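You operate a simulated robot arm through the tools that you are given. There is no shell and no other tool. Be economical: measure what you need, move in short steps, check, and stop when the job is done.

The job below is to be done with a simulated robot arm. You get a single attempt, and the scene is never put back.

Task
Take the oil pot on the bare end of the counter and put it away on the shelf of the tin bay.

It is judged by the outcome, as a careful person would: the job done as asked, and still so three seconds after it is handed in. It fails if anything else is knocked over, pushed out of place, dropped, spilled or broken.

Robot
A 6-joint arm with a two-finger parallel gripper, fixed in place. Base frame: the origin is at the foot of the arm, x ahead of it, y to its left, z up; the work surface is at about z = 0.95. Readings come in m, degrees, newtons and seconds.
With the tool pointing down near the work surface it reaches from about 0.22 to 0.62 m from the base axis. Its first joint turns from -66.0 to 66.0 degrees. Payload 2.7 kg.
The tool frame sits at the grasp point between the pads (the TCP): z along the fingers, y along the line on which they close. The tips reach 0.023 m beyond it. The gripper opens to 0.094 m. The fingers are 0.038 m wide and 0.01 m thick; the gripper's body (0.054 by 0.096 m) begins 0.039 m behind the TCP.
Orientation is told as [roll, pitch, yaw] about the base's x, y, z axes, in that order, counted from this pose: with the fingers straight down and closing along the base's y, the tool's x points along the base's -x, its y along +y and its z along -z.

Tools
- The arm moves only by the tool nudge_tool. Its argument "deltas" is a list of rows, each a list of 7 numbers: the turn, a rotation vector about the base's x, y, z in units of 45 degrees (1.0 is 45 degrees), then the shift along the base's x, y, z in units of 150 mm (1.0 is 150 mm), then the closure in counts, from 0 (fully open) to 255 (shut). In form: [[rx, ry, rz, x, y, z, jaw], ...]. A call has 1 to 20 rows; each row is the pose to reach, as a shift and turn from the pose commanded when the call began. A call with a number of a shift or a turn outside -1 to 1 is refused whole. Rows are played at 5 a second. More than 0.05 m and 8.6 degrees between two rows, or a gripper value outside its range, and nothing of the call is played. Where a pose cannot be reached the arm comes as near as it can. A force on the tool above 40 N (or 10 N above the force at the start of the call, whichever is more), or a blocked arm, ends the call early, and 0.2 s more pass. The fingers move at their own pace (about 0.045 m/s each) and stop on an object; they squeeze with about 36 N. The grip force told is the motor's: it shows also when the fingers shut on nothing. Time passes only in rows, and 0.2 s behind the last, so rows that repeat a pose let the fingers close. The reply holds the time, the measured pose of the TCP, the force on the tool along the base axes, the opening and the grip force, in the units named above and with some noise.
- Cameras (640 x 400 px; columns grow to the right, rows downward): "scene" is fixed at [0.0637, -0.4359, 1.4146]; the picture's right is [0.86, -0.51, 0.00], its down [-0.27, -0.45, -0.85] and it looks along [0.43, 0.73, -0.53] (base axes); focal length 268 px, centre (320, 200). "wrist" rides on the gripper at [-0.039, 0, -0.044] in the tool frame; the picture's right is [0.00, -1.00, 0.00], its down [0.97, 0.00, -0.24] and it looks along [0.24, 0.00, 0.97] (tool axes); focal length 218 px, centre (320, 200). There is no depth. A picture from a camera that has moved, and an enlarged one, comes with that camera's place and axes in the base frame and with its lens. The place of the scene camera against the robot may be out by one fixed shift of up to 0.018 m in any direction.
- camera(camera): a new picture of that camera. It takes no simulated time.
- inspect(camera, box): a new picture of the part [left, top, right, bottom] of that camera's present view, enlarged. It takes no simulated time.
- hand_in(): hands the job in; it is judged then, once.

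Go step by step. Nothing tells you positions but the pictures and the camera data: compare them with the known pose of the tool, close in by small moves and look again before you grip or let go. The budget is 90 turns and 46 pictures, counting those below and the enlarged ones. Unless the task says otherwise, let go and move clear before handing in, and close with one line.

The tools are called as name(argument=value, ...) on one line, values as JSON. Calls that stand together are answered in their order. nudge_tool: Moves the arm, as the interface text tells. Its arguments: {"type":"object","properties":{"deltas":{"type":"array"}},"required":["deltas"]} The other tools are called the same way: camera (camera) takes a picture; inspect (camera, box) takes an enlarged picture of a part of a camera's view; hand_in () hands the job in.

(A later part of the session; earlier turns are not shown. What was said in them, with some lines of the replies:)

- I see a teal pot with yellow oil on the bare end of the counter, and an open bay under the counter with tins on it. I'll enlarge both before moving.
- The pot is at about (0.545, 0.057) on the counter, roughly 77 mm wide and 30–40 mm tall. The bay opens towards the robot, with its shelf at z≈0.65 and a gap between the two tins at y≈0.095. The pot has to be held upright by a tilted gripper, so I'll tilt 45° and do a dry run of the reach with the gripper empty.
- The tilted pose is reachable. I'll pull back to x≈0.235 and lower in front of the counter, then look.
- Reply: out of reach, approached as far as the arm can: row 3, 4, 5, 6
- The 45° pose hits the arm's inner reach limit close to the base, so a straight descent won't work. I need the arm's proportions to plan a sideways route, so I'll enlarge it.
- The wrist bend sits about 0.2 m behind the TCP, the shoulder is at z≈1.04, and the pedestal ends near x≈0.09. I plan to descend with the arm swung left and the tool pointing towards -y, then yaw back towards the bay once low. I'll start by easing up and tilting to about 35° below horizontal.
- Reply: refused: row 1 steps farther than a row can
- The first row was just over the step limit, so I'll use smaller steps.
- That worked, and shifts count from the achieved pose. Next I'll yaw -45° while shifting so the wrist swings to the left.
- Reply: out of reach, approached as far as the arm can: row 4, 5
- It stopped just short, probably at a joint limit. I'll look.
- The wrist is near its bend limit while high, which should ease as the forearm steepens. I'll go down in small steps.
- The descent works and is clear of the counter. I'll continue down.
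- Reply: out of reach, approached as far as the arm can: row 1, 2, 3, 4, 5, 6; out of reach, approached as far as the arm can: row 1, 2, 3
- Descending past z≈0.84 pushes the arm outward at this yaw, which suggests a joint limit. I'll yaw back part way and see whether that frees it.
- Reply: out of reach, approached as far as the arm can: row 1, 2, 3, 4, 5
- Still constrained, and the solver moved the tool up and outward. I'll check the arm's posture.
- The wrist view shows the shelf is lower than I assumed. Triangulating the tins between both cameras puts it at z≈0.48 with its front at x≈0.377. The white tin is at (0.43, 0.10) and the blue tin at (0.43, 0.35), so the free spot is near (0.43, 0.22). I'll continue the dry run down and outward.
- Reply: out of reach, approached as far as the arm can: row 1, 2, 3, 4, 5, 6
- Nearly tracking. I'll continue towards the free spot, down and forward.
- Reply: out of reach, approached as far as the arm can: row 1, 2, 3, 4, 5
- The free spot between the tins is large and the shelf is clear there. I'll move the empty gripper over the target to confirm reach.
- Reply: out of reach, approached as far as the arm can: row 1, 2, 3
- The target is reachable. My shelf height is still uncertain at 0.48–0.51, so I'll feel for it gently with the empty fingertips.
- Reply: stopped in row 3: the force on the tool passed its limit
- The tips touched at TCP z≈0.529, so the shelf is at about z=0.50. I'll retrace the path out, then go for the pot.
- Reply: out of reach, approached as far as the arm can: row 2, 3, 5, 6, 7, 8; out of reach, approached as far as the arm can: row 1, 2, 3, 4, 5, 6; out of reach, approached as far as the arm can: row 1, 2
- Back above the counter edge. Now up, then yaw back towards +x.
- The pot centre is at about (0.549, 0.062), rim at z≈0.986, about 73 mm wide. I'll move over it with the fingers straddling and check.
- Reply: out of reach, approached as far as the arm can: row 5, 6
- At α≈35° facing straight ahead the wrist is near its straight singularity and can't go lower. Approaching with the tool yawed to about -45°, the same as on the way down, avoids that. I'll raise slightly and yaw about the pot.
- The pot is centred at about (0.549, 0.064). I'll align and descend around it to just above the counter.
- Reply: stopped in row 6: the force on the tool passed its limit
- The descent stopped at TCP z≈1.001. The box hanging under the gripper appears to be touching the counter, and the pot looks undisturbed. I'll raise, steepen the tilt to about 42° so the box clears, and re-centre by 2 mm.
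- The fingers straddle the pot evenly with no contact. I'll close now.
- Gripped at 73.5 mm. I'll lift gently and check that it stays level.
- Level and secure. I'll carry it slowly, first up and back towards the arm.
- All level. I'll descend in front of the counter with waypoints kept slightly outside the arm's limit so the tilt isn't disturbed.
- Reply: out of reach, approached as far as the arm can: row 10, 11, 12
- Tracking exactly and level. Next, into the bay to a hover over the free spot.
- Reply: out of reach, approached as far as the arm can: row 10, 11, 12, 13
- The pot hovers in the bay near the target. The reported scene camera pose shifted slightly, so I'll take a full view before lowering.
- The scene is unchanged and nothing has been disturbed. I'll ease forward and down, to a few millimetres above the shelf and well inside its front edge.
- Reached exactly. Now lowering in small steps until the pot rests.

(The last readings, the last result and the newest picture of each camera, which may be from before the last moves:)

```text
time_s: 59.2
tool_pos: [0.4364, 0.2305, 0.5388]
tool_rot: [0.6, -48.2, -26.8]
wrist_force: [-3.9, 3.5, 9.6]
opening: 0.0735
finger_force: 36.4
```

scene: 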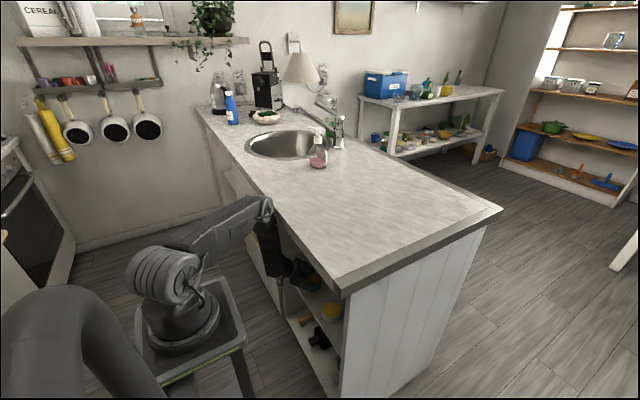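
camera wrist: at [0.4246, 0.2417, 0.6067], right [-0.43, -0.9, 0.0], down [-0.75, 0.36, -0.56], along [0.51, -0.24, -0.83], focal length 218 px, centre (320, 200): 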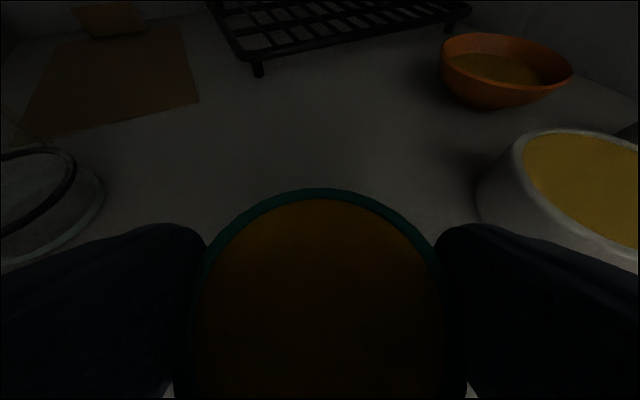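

The pot is resting on the shelf (about 10 N upward). I'll relieve the pressure slightly and open part way.

nudge_tool(deltas=[[0, 0, 0, 0, 0, 0.006, 255], [0, 0, 0, 0, 0, 0.006, 120], [0, 0, 0, 0, 0, 0.006, 50], [0, 0, 0, 0, 0, 0.006, 20], [0, 0, 0, 0, 0, 0.006, 15], [0, 0, 0, 0, 0, 0.006, 10], [0, 0, 0, 0, 0, 0.006, 10]])

camera(camera="wrist")

```text
time_s: 60.9
tool_pos: [0.4359, 0.228, 0.5357]
tool_rot: [0.2, -48.0, -26.5]
wrist_force: [-0.2, 0.6, 0.2]
opening: 0.0904
finger_force: 0.0
```

```text
11 pictures are left
camera wrist: at [0.43, 0.2316, 0.5959], right [-0.45, -0.9, 0.0], down [-0.74, 0.37, -0.56], along [0.5, -0.25, -0.83], focal length 218 px, centre (320, 200)
```

wrist: 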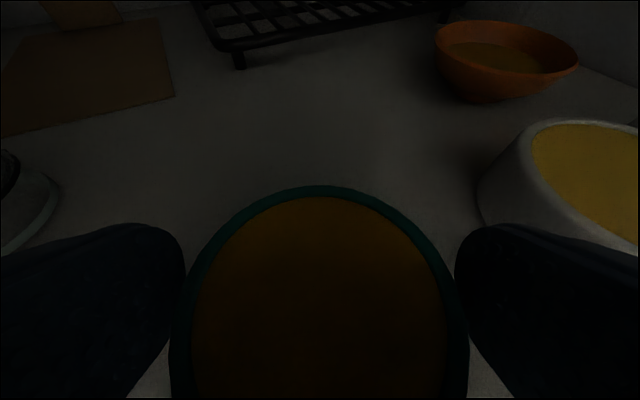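

Released, with the pot centred between the fingers. I'll open fully and rise in small steps, watching for lateral drift.

nudge_tool(deltas=[[0, 0, 0, 0, 0, 0, 0], [0, 0, 0, 0, 0, 0.03, 0], [0, 0, 0, 0, 0, 0.07, 0], [0, 0, 0, 0.01, 0, 0.11, 0], [0, 0, 0, 0.02, 0, 0.14, 0]])

camera(camera="wrist")

```text
time_s: 62.0
tool_pos: [0.4163, 0.2119, 0.532]
tool_rot: [-4.3, -46.5, -23.3]
wrist_force: [-0.2, 0.6, 0.2]
opening: 0.094
finger_force: 0.1
```

```text
10 pictures are left
camera wrist: at [0.4126, 0.2178, 0.5909], right [-0.44, -0.9, 0.05], down [-0.77, 0.35, -0.54], along [0.47, -0.28, -0.84], focal length 218 px, centre (320, 200)
```

wrist: 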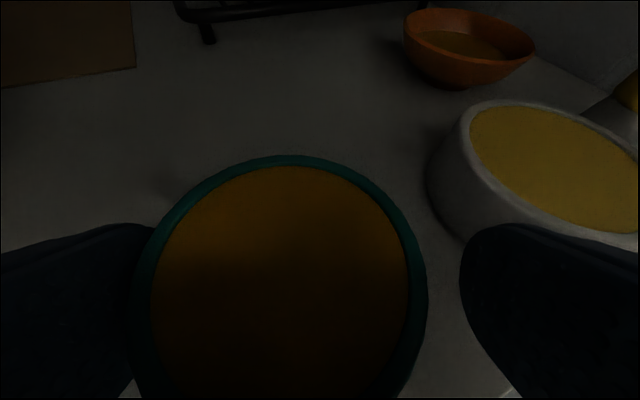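

The arm didn't rise, and it shifted sideways and rolled, so something on it may be caught. I'll stop and look closely.

inspect(camera="scene", box=[120, 160, 380, 340])

inspect(camera="scene", box=[230, 180, 350, 300])

```text
2.22 times, centred on (250, 250) of scene
camera zoom: at [0.0613, -0.4337, 1.4154], right [0.86, -0.51, 0.0], down [-0.27, -0.46, -0.85], along [0.43, 0.73, -0.53], focal length 596 px, centre (476, 89)
```

zoom: 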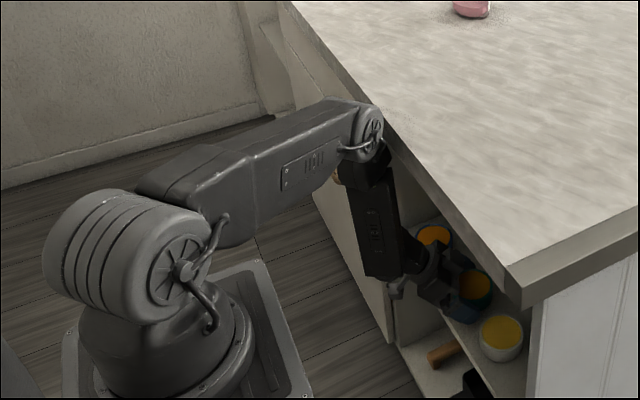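

```text
3.33 times, centred on (290, 240) of scene
camera zoom: at [0.0613, -0.4337, 1.4154], right [0.86, -0.51, 0.0], down [-0.27, -0.46, -0.85], along [0.43, 0.73, -0.53], focal length 894 px, centre (420, 67)
```

zoom: 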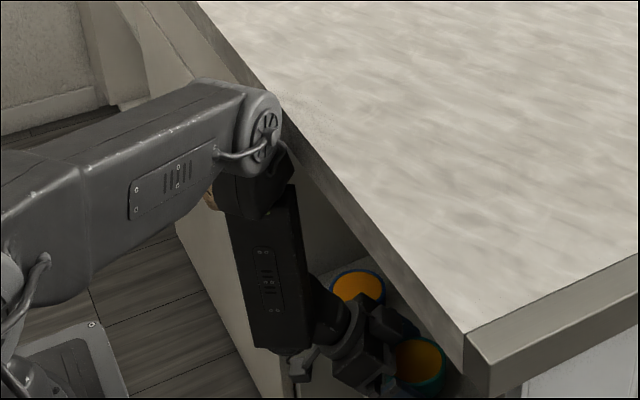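

The elbow looks to be pressing against the counter edge at this 42° tilt. The flatter 35° dry run was free, so now that the pot is released I'll flatten the gripper again in place, commanding a pose near the current one.

nudge_tool(deltas=[[0, 0, 0, -0.06, -0.08, -0.06, 0], [-0.02, -0.04, 0, -0.1, -0.135, -0.1, 0], [-0.04, -0.085, 0, -0.1, -0.135, -0.1, 0], [-0.067, -0.14, 0, -0.1, -0.135, -0.1, 0], [-0.067, -0.14, 0, -0.1, -0.135, -0.1, 0]])

camera(camera="wrist")

```text
time_s: 63.2
tool_pos: [0.4419, 0.2062, 0.5402]
tool_rot: [0.7, -55.0, -28.6]
wrist_force: [-0.9, -0.7, 0.1]
opening: 0.0938
finger_force: 0.0
out of reach, approached as far as the arm can: row 2, 3, 4, 5
```

```text
7 pictures are left
camera wrist: at [0.4293, 0.213, 0.5985], right [-0.47, -0.88, -0.01], down [-0.66, 0.36, -0.66], along [0.58, -0.3, -0.75], focal length 218 px, centre (320, 200)
```

wrist: 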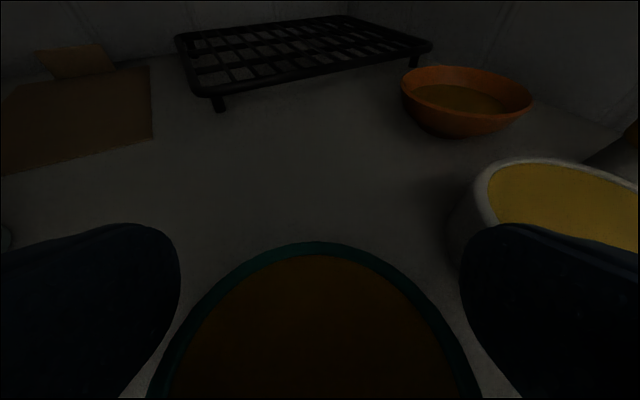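

The orientation is right again and the pot is centred between the fingers. I'll yaw about the pot by -10° to give the arm room, then rise.

nudge_tool(deltas=[[0, 0, -0.07, -0.003, -0.005, 0.01, 0], [0, 0, -0.15, -0.006, -0.01, 0.02, 0], [0, 0, -0.22, -0.01, -0.015, 0.04, 0], [0, 0, -0.22, -0.01, -0.015, 0.07, 0]])

camera(camera="wrist")

```text
time_s: 64.2
tool_pos: [0.4383, 0.2055, 0.5514]
tool_rot: [1.0, -54.9, -38.4]
wrist_force: [-0.1, 0.2, 0.0]
opening: 0.0939
finger_force: 0.1
```

```text
6 pictures are left
camera wrist: at [0.428, 0.2137, 0.6087], right [-0.61, -0.79, -0.01], down [-0.59, 0.47, -0.66], along [0.52, -0.39, -0.75], focal length 218 px, centre (320, 200)
```

wrist: 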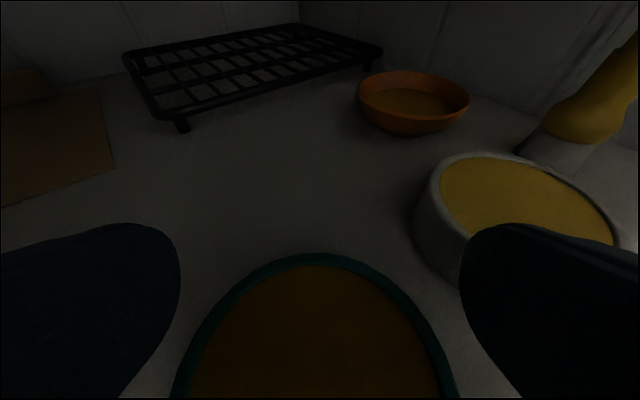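

Tracking cleanly. Now straight up, clear of the pot.

nudge_tool(deltas=[[0, 0, 0, 0, 0, 0.05, 0], [0, 0, 0, 0, 0, 0.11, 0], [0, 0, 0, 0, 0, 0.18, 0], [0, 0, 0, 0, 0, 0.25, 0], [0, 0, 0, 0, 0, 0.25, 0]])

```text
time_s: 65.5
tool_pos: [0.4178, 0.1968, 0.5682]
tool_rot: [-3.8, -54.5, -33.9]
wrist_force: [0.5, 0.1, -0.1]
opening: 0.0941
finger_force: 0.1
```

Blocked slightly again as the elbow meets the counter edge, but the tips are now about at rim height. I'll back off along the finger direction, which swings the elbow away from the counter.

nudge_tool(deltas=[[0, 0, 0, -0.04, 0.04, 0, 0], [0, 0, 0, -0.08, 0.07, 0, 0], [0, 0, 0, -0.12, 0.1, 0, 0], [0, 0, 0, -0.16, 0.13, 0, 0], [0, 0, 0, -0.16, 0.13, 0, 0]])

camera(camera="wrist")

```text
time_s: 66.7
tool_pos: [0.4149, 0.2263, 0.5885]
tool_rot: [1.4, -54.9, -38.6]
wrist_force: [-0.6, -0.8, 0.9]
opening: 0.094
finger_force: 0.1
```

```text
5 pictures are left
camera wrist: at [0.403, 0.2343, 0.6458], right [-0.61, -0.79, -0.01], down [-0.59, 0.47, -0.66], along [0.53, -0.39, -0.75], focal length 218 px, centre (320, 200)
```

wrist: 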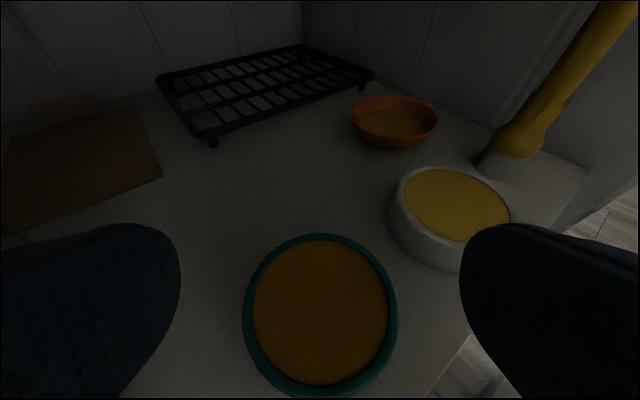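

The pot stands upright on the shelf at about (0.425, 0.22), clear of the other tins, and the fingers are above it. I'll now retrace the known safe exit path.

nudge_tool(deltas=[[0, 0, -0.02, -0.08, 0.06, 0.04, 0], [0, 0, -0.05, -0.16, 0.12, 0.1, 0], [0, 0, -0.08, -0.24, 0.16, 0.2, 0], [0, 0, -0.11, -0.32, 0.18, 0.32, 0], [0, 0, -0.14, -0.4, 0.18, 0.46, 0], [0, 0, -0.165, -0.46, 0.17, 0.61, 0], [0, 0, -0.165, -0.46, 0.17, 0.61, 0]])

```text
time_s: 68.2
tool_pos: [0.3478, 0.2527, 0.6791]
tool_rot: [0.3, -54.9, -45.5]
wrist_force: [0.2, 0.4, -0.3]
opening: 0.0941
finger_force: 0.0
out of reach, approached as far as the arm can: row 6, 7
```

nudge_tool(deltas=[[0, 0, -0.12, -0.12, -0.1, 0.16, 0], [0, 0, -0.24, -0.24, -0.2, 0.32, 0], [0, 0, -0.36, -0.36, -0.3, 0.48, 0], [0, 0, -0.48, -0.48, -0.4, 0.64, 0], [0, 0, -0.6, -0.58, -0.5, 0.8, 0], [0, 0, -0.6, -0.58, -0.5, 0.8, 0]])

nudge_tool(deltas=[[0, 0, 0, -0.12, -0.18, 0.22, 0], [0, 0, 0, -0.24, -0.35, 0.44, 0], [0, 0, 0, -0.34, -0.5, 0.66, 0], [0, 0, 0, -0.38, -0.52, 0.88, 0], [0, 0, 0, -0.38, -0.52, 0.98, 0], [0, 0, 0, -0.38, -0.52, 0.98, 0]])

nudge_tool(deltas=[[0, 0, 0, 0, 0, 0.25, 0], [0, 0, 0, 0, 0, 0.5, 0], [0, 0, 0, 0, 0, 0.75, 0], [0, 0, 0, 0, 0, 1, 0], [0, 0, 0, 0, 0, 1, 0]])

inspect(camera="scene", box=[230, 220, 380, 390])

camera(camera="scene")

```text
time_s: 69.7
tool_pos: [0.2643, 0.1881, 0.8059]
tool_rot: [0.1, -54.9, -72.2]
wrist_force: [0.1, 0.6, 0.3]
opening: 0.0939
finger_force: 0.1
out of reach, approached as far as the arm can: row 1, 2, 3, 4, 5, 6
```

```text
time_s: 71.0
tool_pos: [0.2105, 0.1084, 0.9521]
tool_rot: [1.0, -55.0, -72.9]
wrist_force: [0.1, -0.4, -0.6]
opening: 0.0942
finger_force: 0.1
out of reach, approached as far as the arm can: row 1, 2, 3
```

```text
time_s: 72.2
tool_pos: [0.2104, 0.1098, 1.1008]
tool_rot: [0.9, -54.9, -72.8]
wrist_force: [0.4, -0.6, -0.1]
opening: 0.0942
finger_force: 0.2
```

```text
2.35 times, centred on (305, 305) of scene
camera zoom: at [0.0637, -0.4359, 1.4146], right [0.86, -0.51, 0.0], down [-0.27, -0.45, -0.85], along [0.43, 0.73, -0.53], focal length 631 px, centre (355, -47)
```

zoom: 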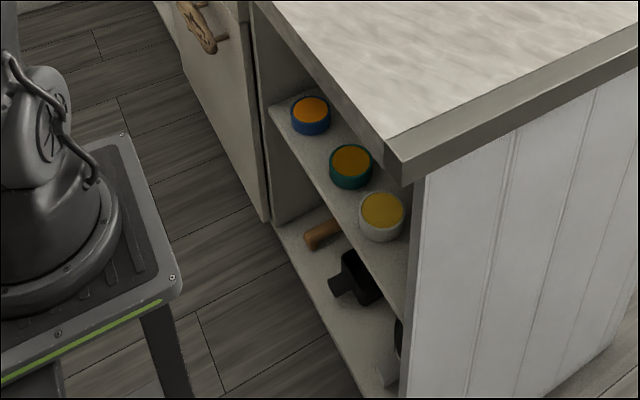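

```text
3 pictures are left
```

scene: 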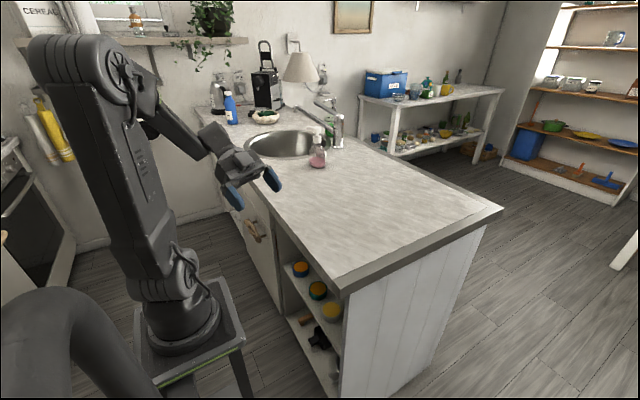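

The pot stands upright on the shelf between the blue and white tins. The other things are in place, the arm is clear, and the scene camera reads its original pose again. I'll hand in now.

hand_in()

```text
The job is handed in.
```

The oil pot is on the shelf of the tin bay, upright between the blue and white tins; it may have been nudged a little on release, but I saw no spill and nothing else out of place.
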